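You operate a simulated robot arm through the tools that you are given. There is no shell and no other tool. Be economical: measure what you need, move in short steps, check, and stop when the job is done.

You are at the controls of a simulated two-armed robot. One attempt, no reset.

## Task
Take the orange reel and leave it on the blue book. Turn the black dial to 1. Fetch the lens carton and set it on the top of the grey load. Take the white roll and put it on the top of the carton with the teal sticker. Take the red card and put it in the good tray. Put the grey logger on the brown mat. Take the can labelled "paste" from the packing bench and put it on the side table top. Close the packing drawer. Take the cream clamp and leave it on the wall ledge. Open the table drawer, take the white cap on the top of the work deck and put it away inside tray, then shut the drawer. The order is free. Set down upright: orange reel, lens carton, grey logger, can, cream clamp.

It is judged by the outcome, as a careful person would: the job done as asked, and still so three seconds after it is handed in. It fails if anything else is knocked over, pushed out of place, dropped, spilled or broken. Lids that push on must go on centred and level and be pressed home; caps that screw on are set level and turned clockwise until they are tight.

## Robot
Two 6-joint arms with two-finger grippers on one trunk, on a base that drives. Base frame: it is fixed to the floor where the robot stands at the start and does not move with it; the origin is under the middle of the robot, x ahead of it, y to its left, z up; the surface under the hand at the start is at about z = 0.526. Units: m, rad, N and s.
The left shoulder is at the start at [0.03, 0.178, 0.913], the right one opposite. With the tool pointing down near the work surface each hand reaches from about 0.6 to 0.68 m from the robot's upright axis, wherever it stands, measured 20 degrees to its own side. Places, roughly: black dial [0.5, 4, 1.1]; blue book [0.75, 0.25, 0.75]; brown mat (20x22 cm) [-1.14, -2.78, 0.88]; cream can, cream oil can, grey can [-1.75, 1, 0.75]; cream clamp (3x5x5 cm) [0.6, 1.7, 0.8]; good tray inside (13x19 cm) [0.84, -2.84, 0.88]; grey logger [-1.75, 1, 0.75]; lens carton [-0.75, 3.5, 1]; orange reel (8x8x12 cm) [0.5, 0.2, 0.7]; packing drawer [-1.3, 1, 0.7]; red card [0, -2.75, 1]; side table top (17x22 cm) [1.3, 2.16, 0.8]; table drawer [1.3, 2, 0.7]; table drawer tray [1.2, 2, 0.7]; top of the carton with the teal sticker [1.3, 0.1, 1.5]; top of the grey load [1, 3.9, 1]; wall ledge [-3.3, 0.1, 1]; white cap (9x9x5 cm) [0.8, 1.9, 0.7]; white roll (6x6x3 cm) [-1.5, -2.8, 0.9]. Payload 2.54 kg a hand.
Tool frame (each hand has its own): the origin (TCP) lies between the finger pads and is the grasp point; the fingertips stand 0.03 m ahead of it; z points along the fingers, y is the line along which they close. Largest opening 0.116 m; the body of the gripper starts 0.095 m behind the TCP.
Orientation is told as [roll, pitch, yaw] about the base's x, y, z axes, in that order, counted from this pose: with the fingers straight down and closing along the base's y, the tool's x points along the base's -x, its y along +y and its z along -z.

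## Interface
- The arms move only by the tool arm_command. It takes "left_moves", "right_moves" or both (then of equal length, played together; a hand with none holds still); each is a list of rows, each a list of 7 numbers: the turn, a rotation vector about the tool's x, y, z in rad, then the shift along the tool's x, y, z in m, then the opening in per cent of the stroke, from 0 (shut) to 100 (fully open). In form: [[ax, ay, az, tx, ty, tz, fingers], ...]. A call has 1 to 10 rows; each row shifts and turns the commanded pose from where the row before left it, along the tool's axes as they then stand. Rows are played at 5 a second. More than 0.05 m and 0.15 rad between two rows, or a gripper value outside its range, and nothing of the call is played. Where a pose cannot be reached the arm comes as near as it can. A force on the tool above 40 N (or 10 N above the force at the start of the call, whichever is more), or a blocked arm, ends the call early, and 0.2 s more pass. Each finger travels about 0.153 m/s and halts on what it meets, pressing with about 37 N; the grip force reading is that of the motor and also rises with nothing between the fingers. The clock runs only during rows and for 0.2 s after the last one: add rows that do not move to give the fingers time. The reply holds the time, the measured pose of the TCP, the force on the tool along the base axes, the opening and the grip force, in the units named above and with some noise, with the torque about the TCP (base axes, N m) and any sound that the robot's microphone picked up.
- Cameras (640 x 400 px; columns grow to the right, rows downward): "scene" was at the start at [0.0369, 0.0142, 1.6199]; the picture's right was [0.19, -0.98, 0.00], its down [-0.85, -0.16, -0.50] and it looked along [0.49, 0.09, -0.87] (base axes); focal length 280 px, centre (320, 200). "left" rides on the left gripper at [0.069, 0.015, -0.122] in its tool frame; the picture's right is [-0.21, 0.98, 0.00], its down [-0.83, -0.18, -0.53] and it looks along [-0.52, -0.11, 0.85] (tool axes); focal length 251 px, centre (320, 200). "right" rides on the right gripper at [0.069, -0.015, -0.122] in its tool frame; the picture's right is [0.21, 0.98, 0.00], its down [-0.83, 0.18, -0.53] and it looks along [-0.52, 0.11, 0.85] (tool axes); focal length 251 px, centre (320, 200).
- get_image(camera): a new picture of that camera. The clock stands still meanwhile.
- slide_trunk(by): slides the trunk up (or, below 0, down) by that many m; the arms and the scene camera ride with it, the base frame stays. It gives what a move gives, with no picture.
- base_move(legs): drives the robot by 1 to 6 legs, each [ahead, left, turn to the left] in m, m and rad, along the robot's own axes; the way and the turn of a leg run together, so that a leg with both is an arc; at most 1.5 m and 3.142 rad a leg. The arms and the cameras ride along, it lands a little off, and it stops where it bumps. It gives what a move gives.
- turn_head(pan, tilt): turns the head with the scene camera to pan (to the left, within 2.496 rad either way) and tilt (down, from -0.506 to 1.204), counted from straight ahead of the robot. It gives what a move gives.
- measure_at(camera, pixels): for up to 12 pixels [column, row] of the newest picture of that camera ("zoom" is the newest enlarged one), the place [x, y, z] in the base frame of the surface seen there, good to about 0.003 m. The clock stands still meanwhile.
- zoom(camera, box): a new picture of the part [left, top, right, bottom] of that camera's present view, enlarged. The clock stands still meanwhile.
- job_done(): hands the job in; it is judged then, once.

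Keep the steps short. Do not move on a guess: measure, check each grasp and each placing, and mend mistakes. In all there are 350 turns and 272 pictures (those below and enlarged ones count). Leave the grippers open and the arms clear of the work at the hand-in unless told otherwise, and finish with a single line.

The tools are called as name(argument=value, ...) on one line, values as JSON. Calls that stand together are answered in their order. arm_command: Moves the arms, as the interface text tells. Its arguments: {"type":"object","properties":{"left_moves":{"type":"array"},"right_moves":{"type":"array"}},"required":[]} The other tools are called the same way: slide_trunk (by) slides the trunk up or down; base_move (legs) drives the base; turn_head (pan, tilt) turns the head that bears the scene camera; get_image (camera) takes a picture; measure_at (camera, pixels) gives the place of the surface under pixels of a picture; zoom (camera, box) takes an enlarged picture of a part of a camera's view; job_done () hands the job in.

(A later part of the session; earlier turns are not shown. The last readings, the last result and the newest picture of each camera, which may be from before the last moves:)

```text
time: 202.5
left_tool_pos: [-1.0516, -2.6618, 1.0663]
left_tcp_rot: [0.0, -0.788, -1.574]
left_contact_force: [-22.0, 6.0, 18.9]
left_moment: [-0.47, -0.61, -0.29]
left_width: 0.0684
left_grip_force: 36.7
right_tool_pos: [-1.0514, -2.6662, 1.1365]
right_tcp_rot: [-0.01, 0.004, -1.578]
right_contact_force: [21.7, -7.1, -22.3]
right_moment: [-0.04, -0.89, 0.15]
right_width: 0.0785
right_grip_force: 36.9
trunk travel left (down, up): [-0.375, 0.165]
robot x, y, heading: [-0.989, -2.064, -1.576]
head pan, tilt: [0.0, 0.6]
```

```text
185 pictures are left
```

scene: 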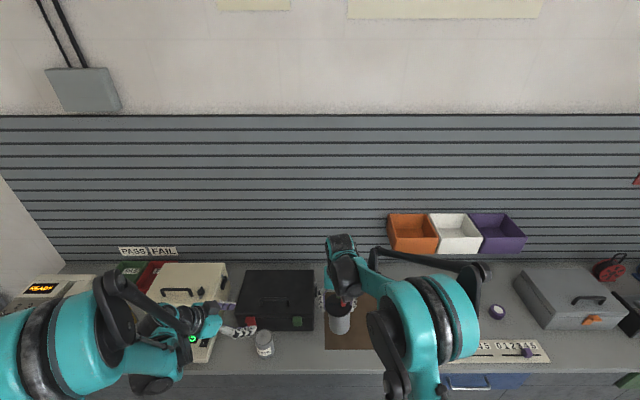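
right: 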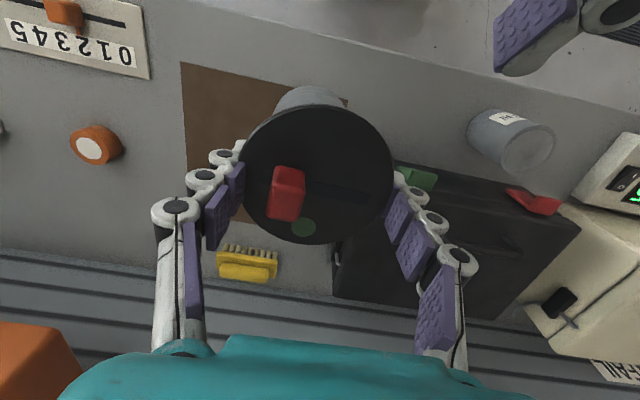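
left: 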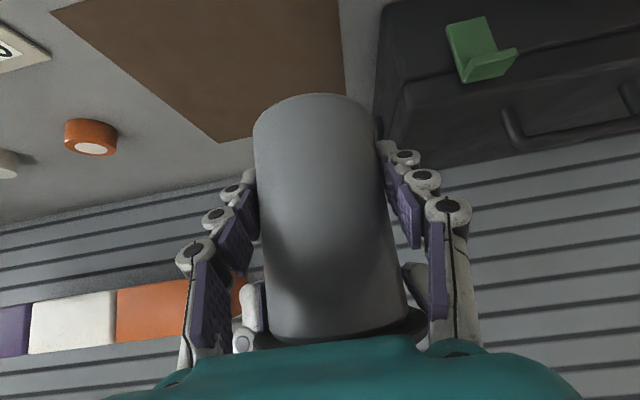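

Left grips the body (6.8 cm, 37 N). Now open the right hand.

arm_command(right_moves=[[0, 0, 0, 0, 0, 0, 72], [0, 0, 0, 0, 0, 0, 82], [0, 0, 0, 0, 0, 0, 92], [0, 0, 0, 0, 0, 0, 92]])

get_image(camera="right")

```text
time: 203.5
left_tool_pos: [-1.0499, -2.6629, 1.0667]
left_tcp_rot: [-0.002, -0.788, -1.573]
left_contact_force: [-15.2, -5.3, 25.0]
left_moment: [0.31, -0.01, 0.2]
left_width: 0.0685
left_grip_force: 36.7
right_tool_pos: [-1.0519, -2.6674, 1.1336]
right_tcp_rot: [-0.012, 0.009, -1.576]
right_contact_force: [15.8, 4.8, -27.9]
right_moment: [-0.07, -1.11, -0.25]
right_width: 0.0861
right_grip_force: 0.1
trunk travel left (down, up): [-0.375, 0.165]
robot x, y, heading: [-0.9923, -2.065, -1.577]
head pan, tilt: [0.0, 0.6]
```

```text
184 pictures are left
```

right: 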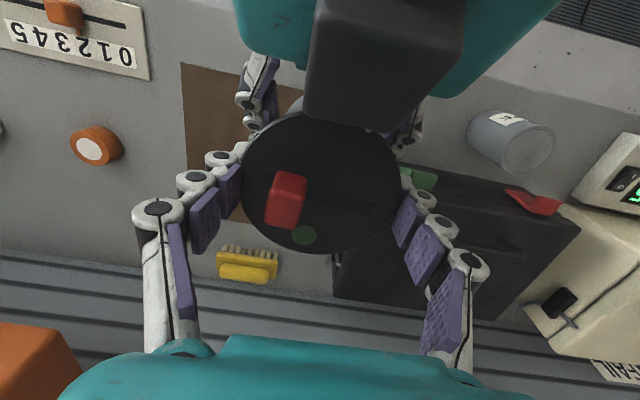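

The west finger is still attached (15 N sideways). I'll pull the right hand west a few millimetres.

arm_command(right_moves=[[0, 0, 0, 0, -0.004, 0.001, 100], [0, 0, 0, 0, -0.004, 0.001, 100], [0, 0, 0, 0, -0.004, 0, 100], [0, 0, 0, 0, -0.004, 0, 100], [0, 0, 0, 0, 0, 0, 100]])

get_image(camera="right")

```text
time: 204.7
left_tool_pos: [-1.0514, -2.6602, 1.0671]
left_tcp_rot: [0.001, -0.785, -1.573]
left_contact_force: [1.5, -0.1, -2.7]
left_moment: [0.02, -0.01, 0.01]
left_width: 0.0683
left_grip_force: 37.0
right_tool_pos: [-1.0661, -2.667, 1.1328]
right_tcp_rot: [-0.011, 0.008, -1.578]
right_contact_force: [0.4, -0.2, 0.0]
right_moment: [0.01, 0.0, -0.01]
right_width: 0.1158
right_grip_force: 0.1
trunk travel left (down, up): [-0.375, 0.165]
robot x, y, heading: [-0.99, -2.0619, -1.578]
head pan, tilt: [0.0, 0.6]
```

```text
183 pictures are left
```

right: 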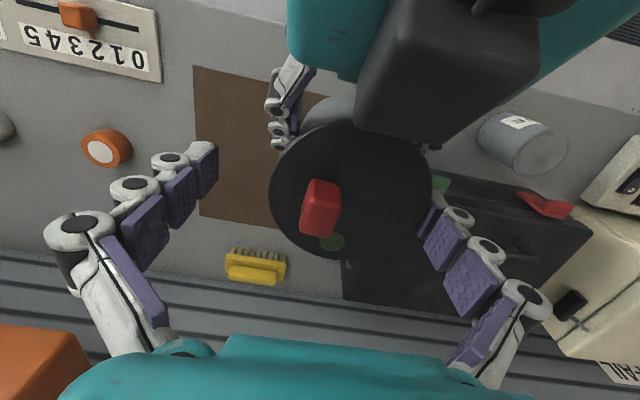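

Freed. I'll centre the right hand and take it straight up.

arm_command(right_moves=[[0, 0, 0, 0, 0.008, 0, 100], [0, 0, 0, 0, 0, -0.03, 100], [0, 0, 0, 0, 0, -0.05, 100], [0, 0, 0, 0, 0, -0.05, 100], [0, 0, 0, 0, -0.05, 0, 100], [0, 0, 0, 0, -0.05, 0, 100], [0, 0, 0, 0.03, -0.04, 0, 100], [0, 0, 0, 0.03, -0.04, 0, 100]])

get_image(camera="left")

get_image(camera="scene")

```text
time: 206.5
left_tool_pos: [-1.0524, -2.6607, 1.0672]
left_tcp_rot: [0.001, -0.787, -1.573]
left_contact_force: [-0.7, -0.5, -3.5]
left_moment: [0.02, -0.05, 0.04]
left_width: 0.0685
left_grip_force: 36.4
right_tool_pos: [-1.2404, -2.6058, 1.2701]
right_tcp_rot: [-0.014, 0.005, -1.578]
right_contact_force: [-0.1, 1.1, 0.0]
right_moment: [0.0, -0.01, 0.02]
right_width: 0.1158
right_grip_force: 0.0
trunk travel left (down, up): [-0.375, 0.165]
robot x, y, heading: [-0.9947, -2.0625, -1.574]
head pan, tilt: [0.0, 0.6]
```

```text
182 pictures are left
```

left: 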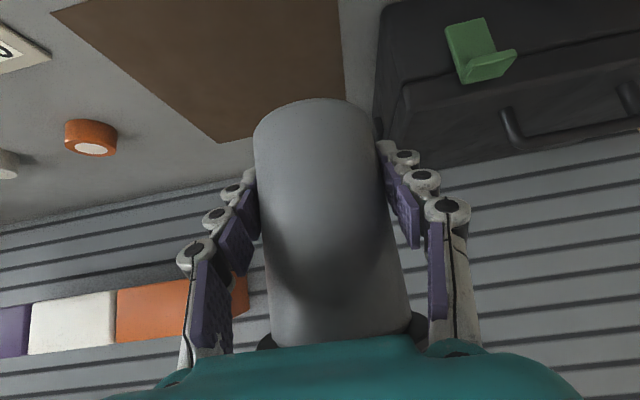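

```text
181 pictures are left
```

scene: 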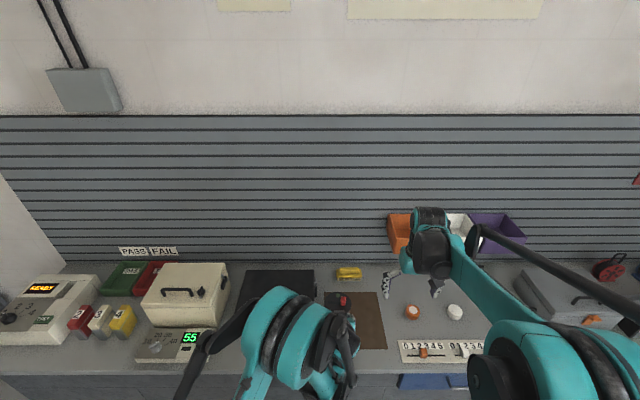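

Logger held upright by its body. I'll slide the base 8 cm west and 6 cm forward to bring it over the mat.

base_move(legs=[[0.07, -0.082, 0]])

get_image(camera="left")

```text
time: 207.7
left_tool_pos: [-1.1328, -2.7305, 1.0657]
left_tcp_rot: [-0.001, -0.786, -1.574]
left_contact_force: [-0.7, 0.1, -3.9]
left_moment: [0.04, -0.02, 0.0]
left_width: 0.0679
left_grip_force: 36.5
right_tool_pos: [-1.3204, -2.6759, 1.2693]
right_tcp_rot: [-0.012, 0.008, -1.578]
right_contact_force: [-0.6, 0.5, 0.1]
right_moment: [0.01, 0.02, 0.02]
right_width: 0.116
right_grip_force: 0.1
trunk travel left (down, up): [-0.375, 0.165]
robot x, y, heading: [-1.074, -2.1322, -1.577]
head pan, tilt: [0.0, 0.6]
```

```text
180 pictures are left
```

left: 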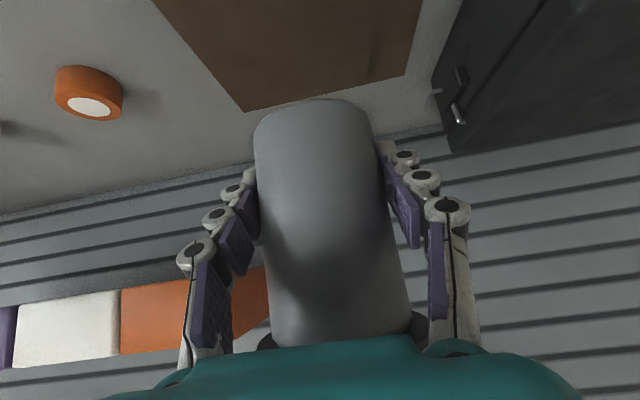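

arm_command(left_moves=[[0, 0, 0, 0.0159, 0, 0.0265, 35], [0, 0, 0, 0.0159, 0, 0.0265, 35], [0, 0, 0, 0.0159, 0, 0.0265, 35], [0, 0, 0, 0.0159, 0, 0.0265, 35], [0, 0, 0, 0, 0, 0, 35]])

get_image(camera="left")

zoom(camera="scene", box=[240, 220, 480, 400])

```text
time: 208.9
left_tool_pos: [-1.1461, -2.7779, 0.958]
left_tcp_rot: [0.0, -0.785, -1.574]
left_contact_force: [0.7, 1.0, -3.1]
left_moment: [-0.03, -0.02, -0.03]
left_width: 0.0683
left_grip_force: 37.2
left hand out of reach, approached as far as the arm can: row 2, 3, 4
right_tool_pos: [-1.3202, -2.6757, 1.2699]
right_tcp_rot: [-0.013, 0.007, -1.578]
right_contact_force: [1.4, 1.1, 0.7]
right_moment: [-0.04, 0.01, -0.02]
right_width: 0.1162
right_grip_force: 0.1
trunk travel left (down, up): [-0.375, 0.165]
robot x, y, heading: [-1.0665, -2.1357, -1.58]
head pan, tilt: [0.0, 0.6]
```

```text
179 pictures are left
```

left: 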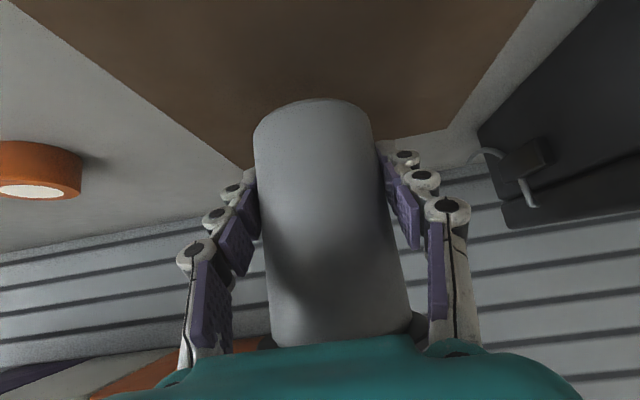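

```text
2.22 times, centred on (360, 310) of scene
```

zoom: 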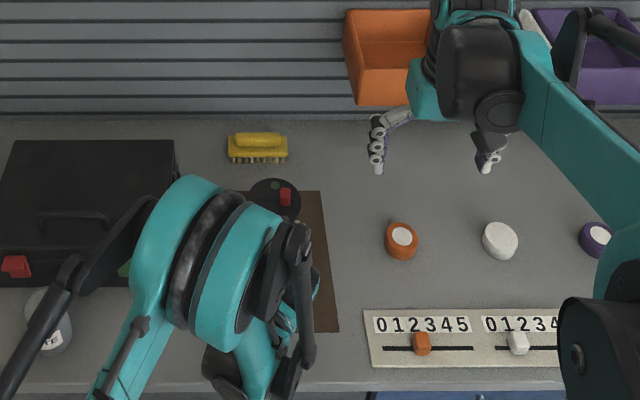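

The arm reached its limit; the spot (-1.146, -2.778) is still well on the mat. I'll lower with the trunk instead.

slide_trunk(by=-0.028)

```text
time: 209.6
left_tool_pos: [-1.1451, -2.7782, 0.9312]
left_tcp_rot: [0.001, -0.783, -1.572]
left_contact_force: [-0.4, 0.7, -2.0]
left_moment: [-0.02, -0.01, 0.07]
left_width: 0.0681
left_grip_force: 37.5
right_tool_pos: [-1.3199, -2.6769, 1.2417]
right_tcp_rot: [-0.013, 0.007, -1.578]
right_contact_force: [-0.2, 0.3, -0.3]
right_moment: [-0.02, 0.0, -0.03]
right_width: 0.1158
right_grip_force: 0.0
trunk travel left (down, up): [-0.347, 0.193]
robot x, y, heading: [-1.0727, -2.1327, -1.581]
head pan, tilt: [0.0, 0.6]
```

slide_trunk(by=-0.005)

slide_trunk(by=-0.003)

```text
time: 210.2
left_tool_pos: [-1.1458, -2.7773, 0.9252]
left_tcp_rot: [0.003, -0.785, -1.574]
left_contact_force: [-0.4, 1.5, -2.6]
left_moment: [0.01, -0.03, 0.01]
left_width: 0.0682
left_grip_force: 37.1
right_tool_pos: [-1.3204, -2.6769, 1.2362]
right_tcp_rot: [-0.012, 0.007, -1.578]
right_contact_force: [-0.2, 0.4, 0.1]
right_moment: [-0.01, 0.01, -0.01]
right_width: 0.1159
right_grip_force: 0.1
trunk travel left (down, up): [-0.342, 0.198]
robot x, y, heading: [-1.0747, -2.1322, -1.576]
head pan, tilt: [0.0, 0.6]
```

```text
time: 210.7
left_tool_pos: [-1.1447, -2.7782, 0.9203]
left_tcp_rot: [0.002, -0.783, -1.572]
left_contact_force: [-0.6, 0.4, -2.6]
left_moment: [0.02, 0.01, -0.01]
left_width: 0.0683
left_grip_force: 37.3
right_tool_pos: [-1.3201, -2.6758, 1.2326]
right_tcp_rot: [-0.012, 0.007, -1.578]
right_contact_force: [-0.5, 0.1, 0.1]
right_moment: [-0.02, -0.04, 0.0]
right_width: 0.1159
right_grip_force: 0.0
trunk travel left (down, up): [-0.339, 0.201]
robot x, y, heading: [-1.0715, -2.1284, -1.575]
head pan, tilt: [0.0, 0.6]
```

get_image(camera="left")

measure_at(camera="left", pixels=[[310, 104], [280, 110], [345, 106], [310, 94], [310, 80], [270, 100]])

```text
177 pictures are left
```

left: 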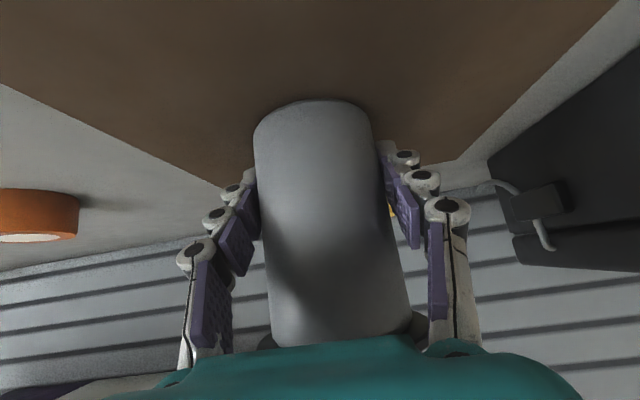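

```text
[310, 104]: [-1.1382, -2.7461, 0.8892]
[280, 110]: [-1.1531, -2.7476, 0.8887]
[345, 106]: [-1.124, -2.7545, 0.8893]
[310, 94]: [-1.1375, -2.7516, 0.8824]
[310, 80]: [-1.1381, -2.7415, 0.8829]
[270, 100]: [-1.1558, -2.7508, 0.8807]
```

slide_trunk(by=-0.004)

slide_trunk(by=-0.002)

```text
time: 211.2
left_tool_pos: [-1.1462, -2.7778, 0.9173]
left_tcp_rot: [0.002, -0.782, -1.573]
left_contact_force: [1.7, 0.1, -3.5]
left_moment: [-0.02, -0.01, -0.01]
left_width: 0.0684
left_grip_force: 37.2
right_tool_pos: [-1.3199, -2.676, 1.2295]
right_tcp_rot: [-0.012, 0.007, -1.578]
right_contact_force: [-0.6, -0.2, -0.6]
right_moment: [0.0, -0.01, 0.03]
right_width: 0.1159
right_grip_force: 0.1
trunk travel left (down, up): [-0.335, 0.205]
robot x, y, heading: [-1.0724, -2.136, -1.575]
head pan, tilt: [0.0, 0.6]
```

```text
time: 211.7
left_tool_pos: [-1.1451, -2.7775, 0.9177]
left_tcp_rot: [0.001, -0.786, -1.574]
left_contact_force: [-1.0, -6.3, 18.5]
left_moment: [0.15, 0.37, 0.11]
left_width: 0.0684
left_grip_force: 36.9
right_tool_pos: [-1.32, -2.6745, 1.2288]
right_tcp_rot: [-0.013, 0.006, -1.579]
right_contact_force: [-0.1, 0.1, 0.7]
right_moment: [0.03, -0.01, -0.01]
right_width: 0.1161
right_grip_force: 0.0
trunk travel left (down, up): [-0.333, 0.207]
robot x, y, heading: [-1.0802, -2.1317, -1.578]
head pan, tilt: [0.0, 0.6]
```

Contact (18 N). I'll open the left hand slowly and check for clinging before leaving.

arm_command(left_moves=[[0, 0, 0, 0, 0, 0, 64], [0, 0, 0, 0, 0, 0, 70], [0, 0, 0, 0, 0, 0, 80], [0, 0, 0, 0, 0, 0, 80]])

get_image(camera="left")

```text
time: 212.7
left_tool_pos: [-1.1452, -2.7772, 0.916]
left_tcp_rot: [0.003, -0.784, -1.574]
left_contact_force: [0.5, -0.2, -0.2]
left_moment: [0.01, 0.01, -0.03]
left_width: 0.0927
left_grip_force: 0.0
right_tool_pos: [-1.3202, -2.6742, 1.2264]
right_tcp_rot: [-0.012, 0.006, -1.578]
right_contact_force: [0.2, 0.3, -0.5]
right_moment: [0.03, -0.01, 0.01]
right_width: 0.116
right_grip_force: 0.1
trunk travel left (down, up): [-0.333, 0.207]
robot x, y, heading: [-1.0796, -2.1285, -1.578]
head pan, tilt: [0.0, 0.6]
```

```text
176 pictures are left
```

left: 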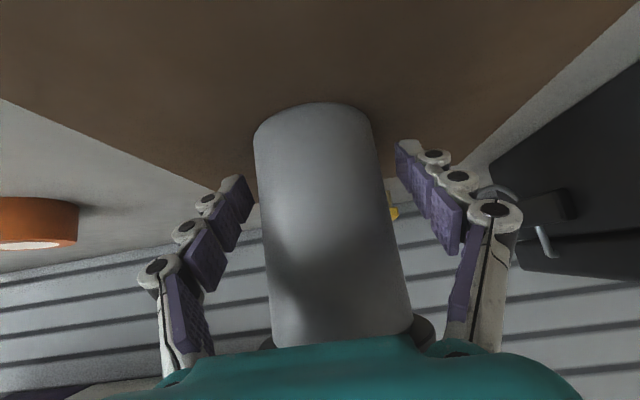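

Released cleanly. Retreat along the tool axis.

arm_command(left_moves=[[0, 0, 0, 0, 0, -0.02, 90], [0, 0, 0, 0, 0, -0.04, 90], [0, 0, 0, 0, 0, -0.05, 90], [0, 0, 0, 0, 0, -0.05, 90], [0, 0, 0, 0, 0, 0, 90]])

get_image(camera="left")

get_image(camera="right")

```text
time: 213.9
left_tool_pos: [-1.1557, -2.6818, 1.0381]
left_tcp_rot: [0.002, -0.78, -1.573]
left_contact_force: [0.2, -0.4, 0.4]
left_moment: [0.03, 0.01, 0.0]
left_width: 0.1044
left_grip_force: 0.1
left hand out of reach, approached as far as the arm can: row 1, 2, 3
right_tool_pos: [-1.3193, -2.6767, 1.2261]
right_tcp_rot: [-0.011, 0.009, -1.578]
right_contact_force: [-1.4, -0.9, -0.2]
right_moment: [0.05, -0.01, -0.01]
right_width: 0.1159
right_grip_force: 0.0
trunk travel left (down, up): [-0.333, 0.207]
robot x, y, heading: [-1.0766, -2.1297, -1.579]
head pan, tilt: [0.0, 0.6]
```

```text
175 pictures are left
```

left: 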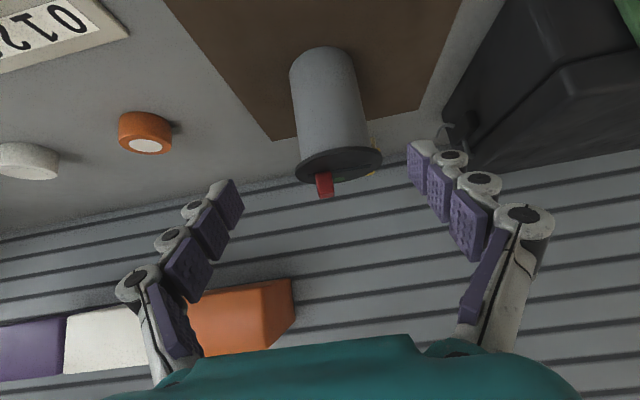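

```text
174 pictures are left
```

right: 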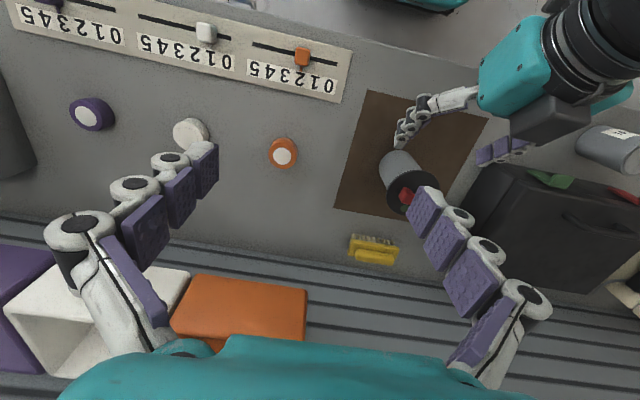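

The logger stands upright on the mat. I'll untilt and raise the left hand, then go for the white roll with the right.

arm_command(left_moves=[[0, 0, 0, 0, 0, -0.05, 90], [0, 0, 0, 0, 0, -0.05, 90], [0, 0, 0, -0.04, 0, -0.02, 90], [0, 0.131, 0, 0, 0.02, -0.02, 90], [0, 0.131, 0, 0, 0.02, -0.02, 90], [0, 0.131, 0, 0, 0.02, 0, 90], [0, 0.131, 0, 0, 0.02, 0, 90], [0, 0.131, 0, 0, 0.02, 0, 90], [0, 0.131, 0, 0, 0.02, 0, 90]])

base_move(legs=[[0, -0.25, 0]])

get_image(camera="right")

```text
time: 215.9
left_tool_pos: [-1.0368, -2.6015, 1.1849]
left_tcp_rot: [0.0, 0.008, -1.572]
left_contact_force: [0.3, -0.2, -0.1]
left_moment: [0.01, 0.01, 0.0]
left_width: 0.1044
left_grip_force: 0.0
right_tool_pos: [-1.3193, -2.6769, 1.2268]
right_tcp_rot: [-0.013, 0.007, -1.579]
right_contact_force: [-0.3, -0.5, 0.6]
right_moment: [0.01, -0.01, 0.03]
right_width: 0.1161
right_grip_force: 0.0
trunk travel left (down, up): [-0.333, 0.207]
robot x, y, heading: [-1.0743, -2.1348, -1.58]
head pan, tilt: [0.0, 0.6]
```

```text
time: 217.8
left_tool_pos: [-1.2857, -2.5981, 1.1852]
left_tcp_rot: [0.003, 0.003, -1.573]
left_contact_force: [0.6, -0.4, 0.3]
left_moment: [-0.02, -0.01, 0.02]
left_width: 0.1043
left_grip_force: 0.0
right_tool_pos: [-1.5676, -2.6739, 1.228]
right_tcp_rot: [-0.011, 0.008, -1.579]
right_contact_force: [-1.1, 0.2, 0.8]
right_moment: [0.01, -0.01, 0.02]
right_width: 0.116
right_grip_force: 0.1
trunk travel left (down, up): [-0.333, 0.207]
robot x, y, heading: [-1.3191, -2.1305, -1.579]
head pan, tilt: [0.0, 0.6]
```

```text
173 pictures are left
```

right: 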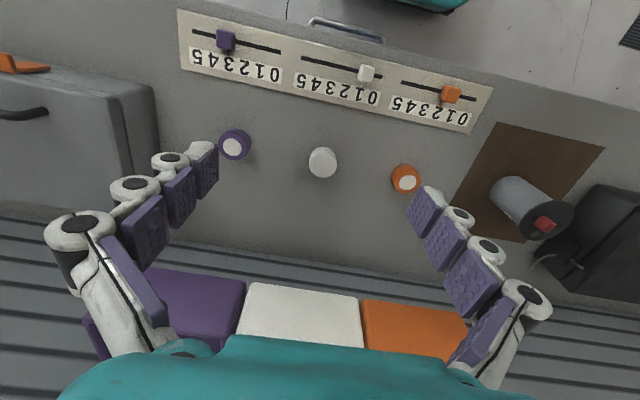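

measure_at(camera="right", pixels=[[322, 160], [309, 162], [337, 162], [322, 149], [322, 176], [300, 290], [300, 320], [300, 283], [345, 200], [235, 147], [405, 178]])

zoom(camera="right", box=[260, 110, 400, 210])

```text
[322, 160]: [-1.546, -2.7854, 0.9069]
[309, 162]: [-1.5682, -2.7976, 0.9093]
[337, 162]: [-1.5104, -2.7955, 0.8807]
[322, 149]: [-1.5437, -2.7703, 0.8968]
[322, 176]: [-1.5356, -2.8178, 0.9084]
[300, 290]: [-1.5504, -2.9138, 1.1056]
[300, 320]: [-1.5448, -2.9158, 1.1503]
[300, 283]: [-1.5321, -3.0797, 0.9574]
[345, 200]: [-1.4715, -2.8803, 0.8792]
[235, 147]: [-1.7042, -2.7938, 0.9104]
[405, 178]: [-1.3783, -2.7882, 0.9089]
```

```text
4.00 times, centred on (330, 160) of right
```

zoom: 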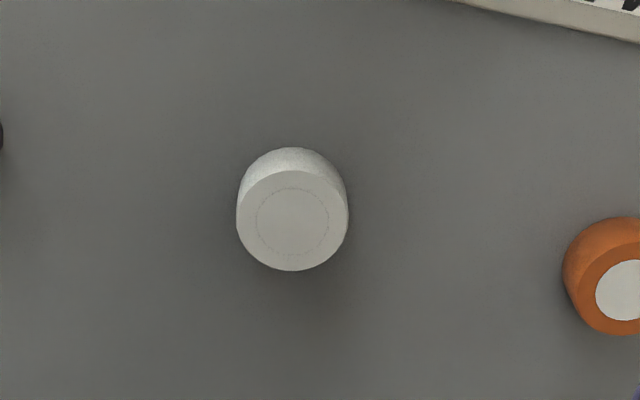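

arm_command(right_moves=[[0, 0, 0, -0.04, 0.01, 0, 80], [0, 0, 0, -0.04, 0.009, 0, 80], [0, 0, 0, -0.04, 0.009, 0, 80], [0, 0, 0, 0, 0, 0.05, 80], [0, 0, 0, 0, 0, 0.05, 80], [0, 0, 0, 0, 0, 0.05, 80], [0, 0, 0, 0, 0, 0.05, 80], [0, 0, 0, 0, 0, 0.05, 80], [0, 0, 0, 0, 0, 0.03, 80], [0, 0, 0, 0, 0, 0, 80]])

get_image(camera="right")

```text
time: 219.9
left_tool_pos: [-1.2866, -2.5998, 1.186]
left_tcp_rot: [0.002, 0.005, -1.573]
left_contact_force: [-0.1, 0.6, 0.2]
left_moment: [0.01, 0.01, -0.03]
left_width: 0.1046
left_grip_force: 0.1
right_tool_pos: [-1.5443, -2.7929, 0.9446]
right_tcp_rot: [-0.014, 0.007, -1.577]
right_contact_force: [-0.2, -0.7, 0.3]
right_moment: [0.0, 0.02, 0.01]
right_width: 0.0929
right_grip_force: 0.0
trunk travel left (down, up): [-0.333, 0.207]
robot x, y, heading: [-1.3207, -2.1317, -1.579]
head pan, tilt: [0.0, 0.6]
```

```text
171 pictures are left
```

right: 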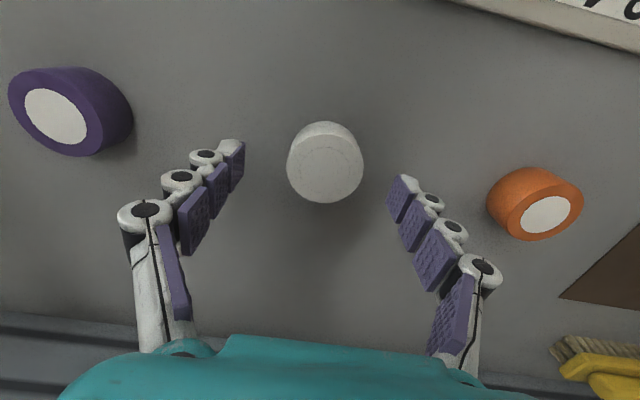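

arm_command(right_moves=[[0, 0, 0, 0, 0.003, 0.02, 80], [0, 0, 0, 0, 0, 0.011, 80], [0, 0, 0, 0, 0, 0, 60], [0, 0, 0, 0, 0, 0, 40], [0, 0, 0, 0, 0, 0, 30], [0, 0, 0, 0, 0, 0, 30], [0, 0, 0, 0, 0, -0.03, 30], [0, 0, 0, 0, 0, -0.05, 30], [0, 0, 0, 0, 0, 0, 30]])

get_image(camera="right")

```text
time: 221.9
left_tool_pos: [-1.2864, -2.5998, 1.1849]
left_tcp_rot: [0.001, 0.003, -1.572]
left_contact_force: [-0.1, 0.4, 0.1]
left_moment: [0.05, -0.02, -0.03]
left_width: 0.1042
left_grip_force: 0.0
right_tool_pos: [-1.5384, -2.7903, 0.9945]
right_tcp_rot: [-0.013, 0.009, -1.577]
right_contact_force: [-0.6, 0.3, -1.3]
right_moment: [0.03, 0.01, -0.05]
right_width: 0.0514
right_grip_force: 37.2
trunk travel left (down, up): [-0.333, 0.207]
robot x, y, heading: [-1.3214, -2.1297, -1.579]
head pan, tilt: [0.0, 0.6]
```

```text
170 pictures are left
```

right: 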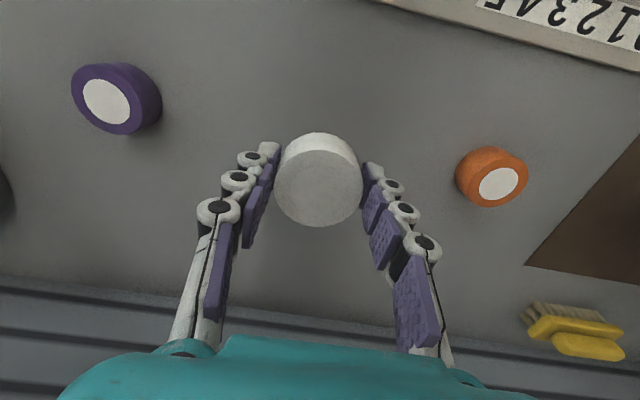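

Roll held. Raise it, back off, and slide east to the cards.

arm_command(right_moves=[[0, 0, 0, 0, 0, -0.05, 30], [0, 0, 0, 0, 0, -0.05, 30], [0, 0, 0, 0, 0, -0.05, 30], [0, 0, 0, 0, 0, -0.05, 30], [0, 0, 0, 0.05, 0, 0, 30], [0, 0, 0, 0.05, 0, 0, 30], [0, 0, 0, 0.05, 0.02, 0, 30], [0, 0, 0, 0.03, 0.02, 0, 30]])

base_move(legs=[[-0.2, 0, 0], [0, 1.2, 0]])

turn_head(pan=0.3, tilt=0.65)

get_image(camera="scene")

```text
refused: row 7 steps farther than a row can; nothing moved
```

```text
time: 229.3
left_tool_pos: [-0.0875, -2.4152, 1.1842]
left_tcp_rot: [0.001, 0.003, -1.586]
left_contact_force: [0.6, -0.3, -2.2]
left_moment: [0.01, 0.0, 0.01]
left_width: 0.1046
left_grip_force: 0.1
right_tool_pos: [-0.3417, -2.6017, 0.9955]
right_tcp_rot: [-0.012, 0.008, -1.593]
right_contact_force: [-0.3, -0.3, -0.6]
right_moment: [-0.02, 0.0, 0.01]
right_width: 0.0514
right_grip_force: 37.1
trunk travel left (down, up): [-0.333, 0.207]
robot x, y, heading: [-0.1159, -1.9468, -1.591]
head pan, tilt: [0.0, 0.6]
```

```text
time: 230.1
left_tool_pos: [-0.0859, -2.416, 1.1849]
left_tcp_rot: [0.003, 0.003, -1.585]
left_contact_force: [-0.2, 0.2, 0.0]
left_moment: [0.01, 0.04, 0.01]
left_width: 0.104
left_grip_force: 0.1
right_tool_pos: [-0.3431, -2.6028, 0.9945]
right_tcp_rot: [-0.013, 0.006, -1.594]
right_contact_force: [-0.5, -1.0, -0.5]
right_moment: [0.02, -0.02, 0.03]
right_width: 0.0512
right_grip_force: 37.0
trunk travel left (down, up): [-0.333, 0.207]
robot x, y, heading: [-0.1142, -1.9485, -1.593]
head pan, tilt: [0.3, 0.649]
```

```text
169 pictures are left
```

scene: 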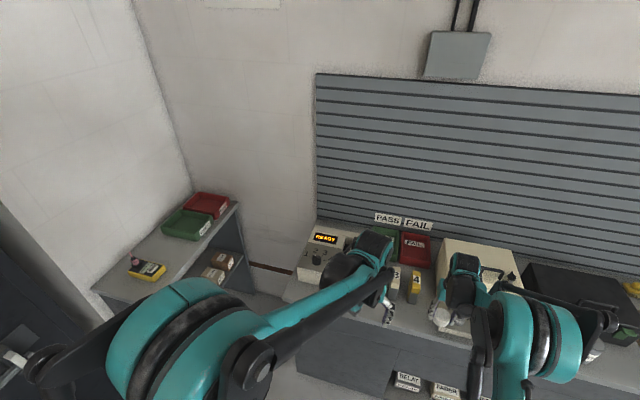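

The arm raise was refused, so the right hand travelled low along the bench front. I must check the can, logger and tester weren't touched.

turn_head(pan=-0.6, tilt=0.65)

get_image(camera="scene")

get_image(camera="right")

```text
time: 231.3
left_tool_pos: [-0.0871, -2.416, 1.1852]
left_tcp_rot: [0.001, 0.002, -1.586]
left_contact_force: [0.6, 0.2, -0.2]
left_moment: [0.0, -0.01, 0.02]
left_width: 0.1043
left_grip_force: 0.0
right_tool_pos: [-0.341, -2.6028, 0.9944]
right_tcp_rot: [-0.011, 0.006, -1.593]
right_contact_force: [-0.5, -0.1, -1.5]
right_moment: [0.02, 0.0, 0.0]
right_width: 0.0511
right_grip_force: 36.7
trunk travel left (down, up): [-0.333, 0.207]
robot x, y, heading: [-0.1133, -1.949, -1.592]
head pan, tilt: [-0.6, 0.649]
```

```text
168 pictures are left
```

scene: 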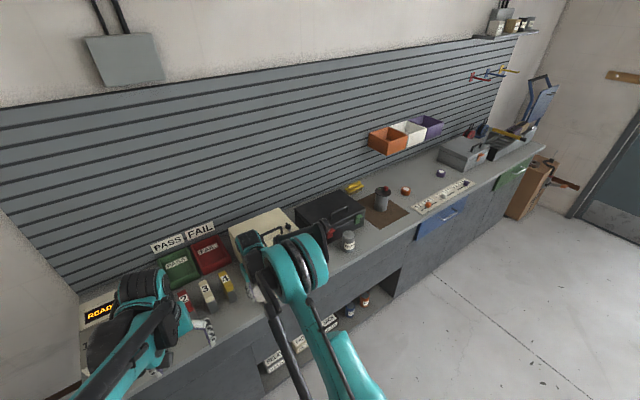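

```text
167 pictures are left
```

right: 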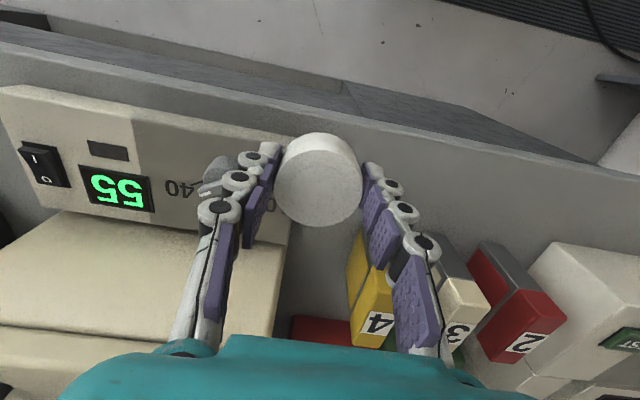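

Can, logger and tester all stand. Raise the right hand now.

arm_command(right_moves=[[0, 0, 0, 0, 0, -0.05, 30], [0, 0, 0, 0, 0, -0.05, 30], [0, 0, 0, 0, 0, -0.05, 30], [0, 0, 0, 0, 0, -0.05, 30], [0, 0, 0, 0.04, 0, 0, 30], [0, 0, 0, 0.04, 0, 0, 30], [0, 0, 0, 0.04, 0, 0, 30], [0, 0, 0, 0.04, 0, 0, 30]])

zoom(camera="scene", box=[300, 160, 480, 280])

measure_at(camera="zoom", pixels=[[172, 262], [172, 290], [285, 110], [285, 150]])

turn_head(pan=0.15, tilt=0.75)

get_image(camera="scene")

get_image(camera="left")

```text
time: 233.1
left_tool_pos: [-0.0853, -2.4133, 1.1863]
left_tcp_rot: [0.003, 0.001, -1.586]
left_contact_force: [-0.3, -0.3, 0.2]
left_moment: [-0.01, 0.03, -0.02]
left_width: 0.1042
left_grip_force: 0.0
right_tool_pos: [-0.3367, -2.4432, 1.1973]
right_tcp_rot: [-0.013, 0.005, -1.594]
right_contact_force: [-0.7, 0.7, 0.1]
right_moment: [-0.05, 0.01, 0.0]
right_width: 0.0507
right_grip_force: 37.0
trunk travel left (down, up): [-0.333, 0.207]
robot x, y, heading: [-0.1123, -1.9466, -1.592]
head pan, tilt: [-0.6, 0.649]
```

```text
3.33 times, centred on (390, 220) of scene
```

zoom: 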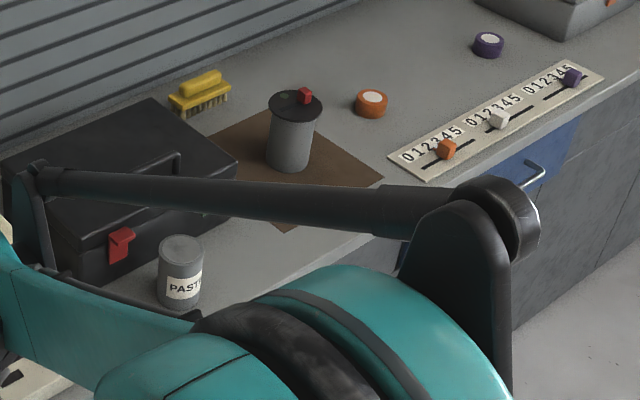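

```text
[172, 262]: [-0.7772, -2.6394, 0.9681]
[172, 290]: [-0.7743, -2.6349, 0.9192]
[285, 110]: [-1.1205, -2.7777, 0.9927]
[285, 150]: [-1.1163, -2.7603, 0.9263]
```

```text
time: 234.2
left_tool_pos: [-0.0856, -2.4151, 1.1856]
left_tcp_rot: [0.001, 0.003, -1.585]
left_contact_force: [-0.6, 1.2, -0.6]
left_moment: [0.04, 0.02, -0.03]
left_width: 0.1043
left_grip_force: 0.1
right_tool_pos: [-0.3385, -2.4446, 1.1961]
right_tcp_rot: [-0.013, 0.008, -1.593]
right_contact_force: [0.9, 0.0, -0.8]
right_moment: [0.01, 0.0, 0.03]
right_width: 0.0513
right_grip_force: 37.0
trunk travel left (down, up): [-0.333, 0.207]
robot x, y, heading: [-0.1126, -1.9479, -1.591]
head pan, tilt: [0.15, 0.75]
```

```text
165 pictures are left
```

scene: 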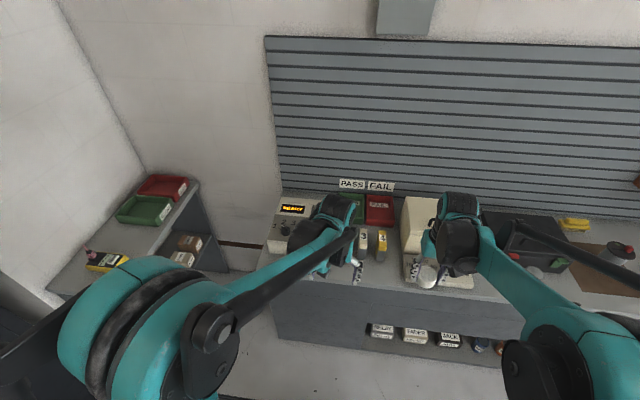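

```text
164 pictures are left
```

left: 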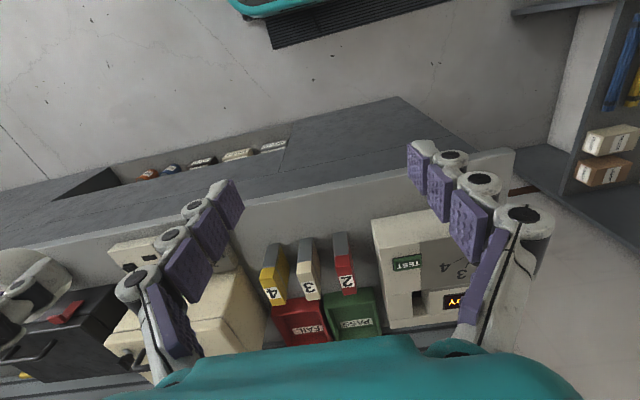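

zoom(camera="left", box=[230, 200, 400, 350])

measure_at(camera="left", pixels=[[343, 245], [345, 280], [338, 262], [355, 285], [310, 290], [308, 255], [335, 285], [350, 330], [390, 260]])

measure_at(camera="scene", pixels=[[145, 207], [125, 217], [160, 220], [170, 200], [130, 198], [163, 183], [100, 260], [205, 250], [60, 285], [225, 270]])

zoom(camera="scene", box=[40, 160, 240, 300])

```text
2.67 times, centred on (315, 275) of left
```

zoom: 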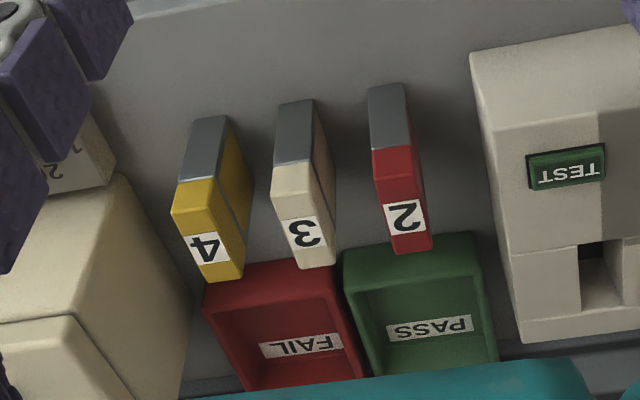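

```text
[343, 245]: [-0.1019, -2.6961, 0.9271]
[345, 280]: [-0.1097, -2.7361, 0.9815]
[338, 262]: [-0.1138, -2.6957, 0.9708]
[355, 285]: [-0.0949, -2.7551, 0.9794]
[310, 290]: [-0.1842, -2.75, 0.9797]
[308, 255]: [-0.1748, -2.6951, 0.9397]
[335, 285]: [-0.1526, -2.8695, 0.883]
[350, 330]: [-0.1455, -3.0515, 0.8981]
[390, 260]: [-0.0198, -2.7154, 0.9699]
```

```text
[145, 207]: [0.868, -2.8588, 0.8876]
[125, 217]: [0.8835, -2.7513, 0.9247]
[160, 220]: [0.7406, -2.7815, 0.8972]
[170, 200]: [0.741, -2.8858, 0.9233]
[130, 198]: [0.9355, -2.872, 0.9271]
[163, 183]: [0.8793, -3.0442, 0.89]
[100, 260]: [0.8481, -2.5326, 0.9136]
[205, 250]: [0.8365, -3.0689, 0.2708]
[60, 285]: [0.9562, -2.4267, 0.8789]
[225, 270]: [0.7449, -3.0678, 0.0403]
```

```text
2.86 times, centred on (140, 230) of scene
```

zoom: 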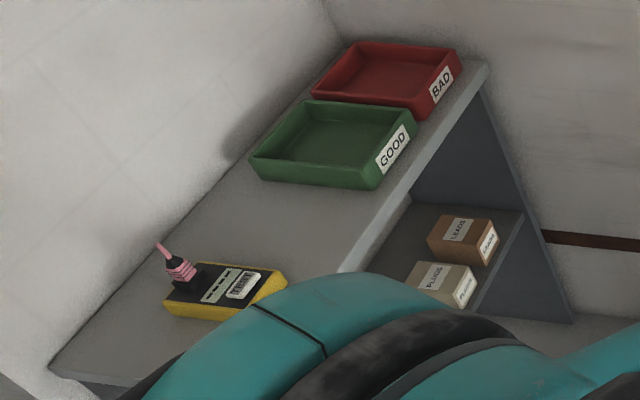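

Red card "2": x≈-0.105, y -2.70…-2.76, top 0.981. GOOD tray centre ≈(0.84, -2.82). I'll position the base for the left hand.

base_move(legs=[[0.0, -0.17, 0.02], [0.14, 0, 0]])

get_image(camera="left")

```text
time: 236.5
left_tool_pos: [-0.2446, -2.5477, 1.1854]
left_tcp_rot: [0.002, 0.005, -1.571]
left_contact_force: [0.6, -0.3, 0.1]
left_moment: [0.02, 0.03, -0.01]
left_width: 0.1043
left_grip_force: 0.1
right_tool_pos: [-0.4954, -2.5801, 1.1961]
right_tcp_rot: [-0.012, 0.007, -1.576]
right_contact_force: [0.1, 0.2, -1.1]
right_moment: [0.04, 0.02, -0.02]
right_width: 0.0508
right_grip_force: 37.2
trunk travel left (down, up): [-0.333, 0.207]
robot x, y, heading: [-0.2825, -2.0815, -1.573]
head pan, tilt: [0.15, 0.75]
```

```text
161 pictures are left
```

left: 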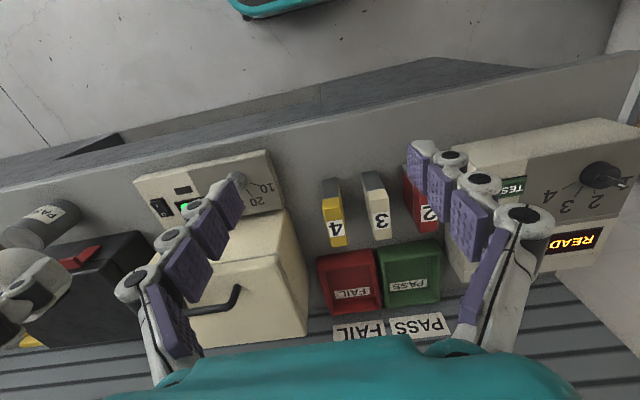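

arm_command(left_moves=[[0, 0, 0, -0.0364, 0.028, 0, 60], [0, 0, 0, -0.0364, 0.028, 0, 50], [0, 0, 0, -0.0364, 0.028, 0, 50], [0, 0, 0, -0.0364, 0.028, 0, 50], [0, 0, 0, -0.0364, 0.028, 0, 50], [0, 0, 0, 0, 0, 0.05, 50], [0, 0, 0, 0, 0, 0.05, 50], [0, 0, 0, 0, 0, 0, 50]])

get_image(camera="left")

```text
time: 238.3
left_tool_pos: [-0.1043, -2.7289, 1.084]
left_tcp_rot: [0.002, 0.005, -1.572]
left_contact_force: [-0.2, -0.4, -0.1]
left_moment: [-0.02, -0.03, -0.02]
left_width: 0.0577
left_grip_force: 0.0
right_tool_pos: [-0.4962, -2.5795, 1.1976]
right_tcp_rot: [-0.012, 0.006, -1.577]
right_contact_force: [0.8, 0.6, -0.9]
right_moment: [-0.03, 0.0, -0.01]
right_width: 0.0509
right_grip_force: 36.4
trunk travel left (down, up): [-0.333, 0.207]
robot x, y, heading: [-0.2838, -2.0794, -1.575]
head pan, tilt: [0.15, 0.75]
```

```text
160 pictures are left
```

left: 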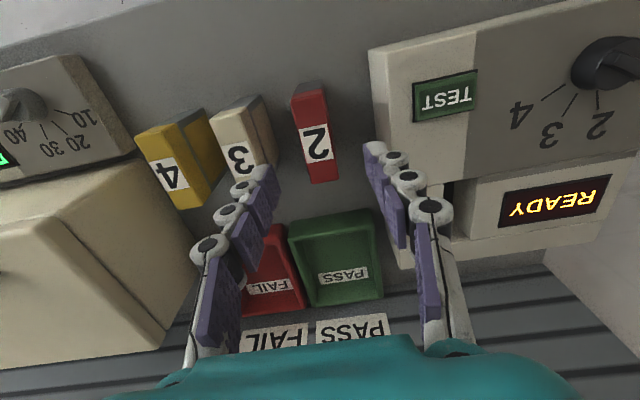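

measure_at(camera="left", pixels=[[295, 110], [326, 95], [312, 178], [336, 176], [316, 140], [295, 90], [275, 150], [370, 120]])

```text
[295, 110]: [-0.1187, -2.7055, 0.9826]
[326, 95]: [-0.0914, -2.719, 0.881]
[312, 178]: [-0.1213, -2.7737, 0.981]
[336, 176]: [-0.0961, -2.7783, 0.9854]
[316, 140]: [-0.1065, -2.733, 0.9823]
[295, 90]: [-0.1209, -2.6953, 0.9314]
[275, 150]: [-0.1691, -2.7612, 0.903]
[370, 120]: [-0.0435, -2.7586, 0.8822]
```

Card centre (-0.107, -2.738). Descend and grip.

arm_command(left_moves=[[0, 0, 0, -0.008, -0.003, 0.04, 50], [0, 0, 0, 0, 0, 0.045, 50], [0, 0, 0, 0, 0, 0.04, 50], [0, 0, 0, 0, 0, 0, 30], [0, 0, 0, 0, 0, 0, 10], [0, 0, 0, 0, 0, 0, 10]])

get_image(camera="left")

```text
time: 239.7
left_tool_pos: [-0.1096, -2.7359, 0.9604]
left_tcp_rot: [0.001, 0.002, -1.571]
left_contact_force: [-0.9, 0.1, -0.7]
left_moment: [0.0, 0.06, 0.0]
left_width: 0.0291
left_grip_force: 36.4
right_tool_pos: [-0.4959, -2.5805, 1.1961]
right_tcp_rot: [-0.013, 0.007, -1.575]
right_contact_force: [-0.1, -0.5, -0.6]
right_moment: [0.0, 0.03, 0.03]
right_width: 0.051
right_grip_force: 36.7
trunk travel left (down, up): [-0.333, 0.207]
robot x, y, heading: [-0.2816, -2.0804, -1.574]
head pan, tilt: [0.15, 0.75]
```

```text
159 pictures are left
```

left: 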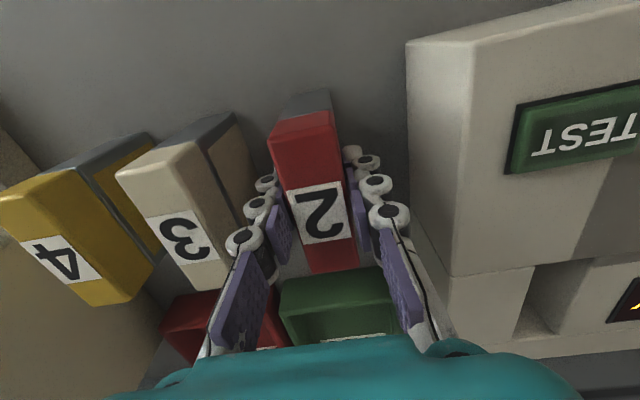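

Gripped (2.9 cm). Lift high and back off.

arm_command(left_moves=[[0, 0, 0, 0, 0, -0.03, 10], [0, 0, 0, 0, 0, -0.05, 10], [0, 0, 0, 0, 0, -0.05, 10], [0, 0, 0, 0, 0, -0.05, 10], [0, 0, 0, 0, 0, -0.02, 10]])

base_move(legs=[[-0.35, 0, 0]])

turn_head(pan=0.6, tilt=0.7)

get_image(camera="scene")

get_image(camera="left")

```text
time: 240.9
left_tool_pos: [-0.1078, -2.7366, 1.1606]
left_tcp_rot: [0.001, 0.003, -1.569]
left_contact_force: [-1.1, -0.6, -2.4]
left_moment: [0.0, 0.02, 0.0]
left_width: 0.0292
left_grip_force: 36.9
right_tool_pos: [-0.4945, -2.5804, 1.1966]
right_tcp_rot: [-0.012, 0.006, -1.574]
right_contact_force: [0.3, 0.9, -0.8]
right_moment: [0.05, 0.02, -0.02]
right_width: 0.051
right_grip_force: 37.6
trunk travel left (down, up): [-0.333, 0.207]
robot x, y, heading: [-0.2823, -2.0785, -1.576]
head pan, tilt: [0.15, 0.75]
```

```text
time: 243.2
left_tool_pos: [-0.1092, -2.3847, 1.1592]
left_tcp_rot: [0.002, 0.003, -1.577]
left_contact_force: [0.4, -0.3, -2.8]
left_moment: [0.02, 0.0, -0.02]
left_width: 0.0292
left_grip_force: 37.2
right_tool_pos: [-0.4963, -2.2249, 1.195]
right_tcp_rot: [-0.012, 0.007, -1.586]
right_contact_force: [0.3, 1.1, -0.8]
right_moment: [-0.04, 0.01, 0.0]
right_width: 0.0507
right_grip_force: 37.1
trunk travel left (down, up): [-0.333, 0.207]
robot x, y, heading: [-0.2771, -1.7249, -1.58]
head pan, tilt: [0.15, 0.75]
```

```text
time: 244.1
left_tool_pos: [-0.1112, -2.3851, 1.1587]
left_tcp_rot: [0.002, 0.003, -1.576]
left_contact_force: [-0.4, 0.2, -3.1]
left_moment: [-0.02, -0.02, -0.02]
left_width: 0.0292
left_grip_force: 37.1
right_tool_pos: [-0.4964, -2.2267, 1.1963]
right_tcp_rot: [-0.014, 0.007, -1.585]
right_contact_force: [-0.6, 0.0, -0.8]
right_moment: [0.0, 0.0, -0.01]
right_width: 0.0511
right_grip_force: 37.4
trunk travel left (down, up): [-0.333, 0.207]
robot x, y, heading: [-0.2772, -1.7283, -1.58]
head pan, tilt: [0.6, 0.7]
```

```text
158 pictures are left
```

scene: 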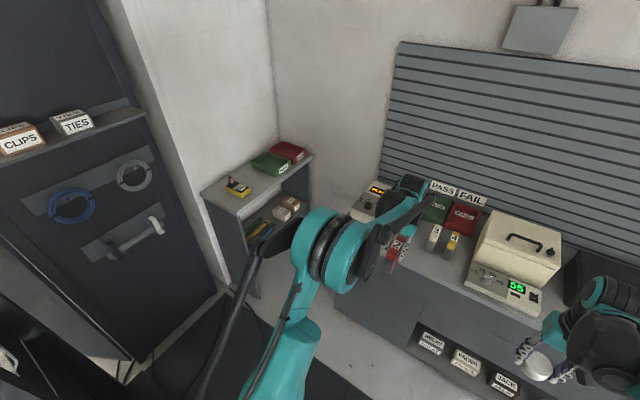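

```text
157 pictures are left
```

left: 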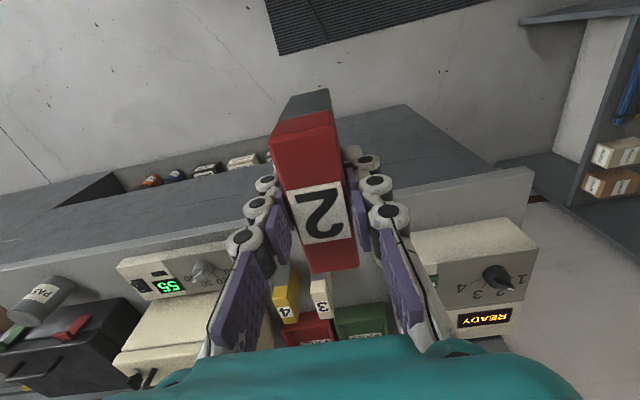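

measure_at(camera="scene", pixels=[[203, 193], [245, 215], [313, 155], [262, 285], [348, 215], [320, 330], [135, 360], [150, 300], [215, 290], [240, 385], [290, 345], [245, 265]])

turn_head(pan=1.0, tilt=0.8)

get_image(camera="scene")

```text
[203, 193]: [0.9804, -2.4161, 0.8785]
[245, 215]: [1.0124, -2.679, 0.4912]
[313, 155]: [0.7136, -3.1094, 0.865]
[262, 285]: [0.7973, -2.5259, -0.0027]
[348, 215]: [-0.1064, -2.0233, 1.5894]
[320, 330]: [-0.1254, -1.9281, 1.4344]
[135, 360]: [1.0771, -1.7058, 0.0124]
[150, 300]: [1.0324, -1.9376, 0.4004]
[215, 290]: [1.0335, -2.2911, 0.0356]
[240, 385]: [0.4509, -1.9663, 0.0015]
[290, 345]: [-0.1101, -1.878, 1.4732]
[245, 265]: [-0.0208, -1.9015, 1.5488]
```

```text
time: 245.0
left_tool_pos: [-0.1092, -2.3848, 1.1595]
left_tcp_rot: [0.001, 0.002, -1.577]
left_contact_force: [0.4, -0.3, -2.6]
left_moment: [0.0, -0.01, 0.01]
left_width: 0.029
left_grip_force: 36.4
right_tool_pos: [-0.4971, -2.2257, 1.1967]
right_tcp_rot: [-0.012, 0.006, -1.585]
right_contact_force: [-0.2, -0.2, -1.4]
right_moment: [0.03, 0.01, 0.03]
right_width: 0.0509
right_grip_force: 37.4
trunk travel left (down, up): [-0.333, 0.207]
robot x, y, heading: [-0.279, -1.7283, -1.587]
head pan, tilt: [1.0, 0.799]
```

```text
156 pictures are left
```

scene: 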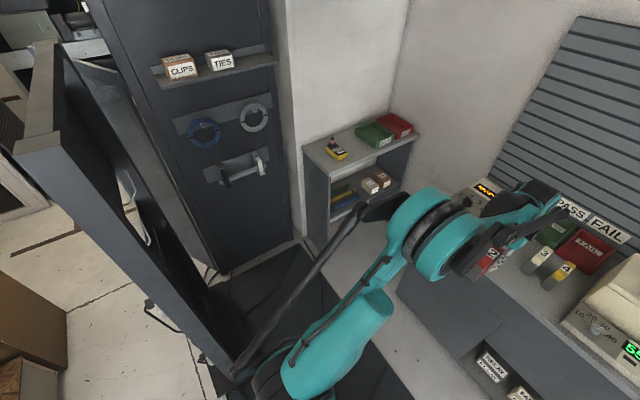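

measure_at(camera="scene", pixels=[[232, 372], [195, 340], [150, 320], [100, 200], [60, 60], [25, 150], [205, 240], [330, 230], [385, 175], [360, 185], [280, 300], [350, 145]])

```text
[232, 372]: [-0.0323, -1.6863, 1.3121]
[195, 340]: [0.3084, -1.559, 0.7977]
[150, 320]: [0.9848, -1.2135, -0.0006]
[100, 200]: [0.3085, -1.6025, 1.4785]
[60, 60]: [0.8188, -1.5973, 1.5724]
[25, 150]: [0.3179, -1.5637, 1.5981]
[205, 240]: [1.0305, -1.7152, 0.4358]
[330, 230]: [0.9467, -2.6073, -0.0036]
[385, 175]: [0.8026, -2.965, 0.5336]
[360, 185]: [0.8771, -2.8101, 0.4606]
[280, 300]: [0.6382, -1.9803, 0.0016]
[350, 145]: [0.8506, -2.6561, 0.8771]
```

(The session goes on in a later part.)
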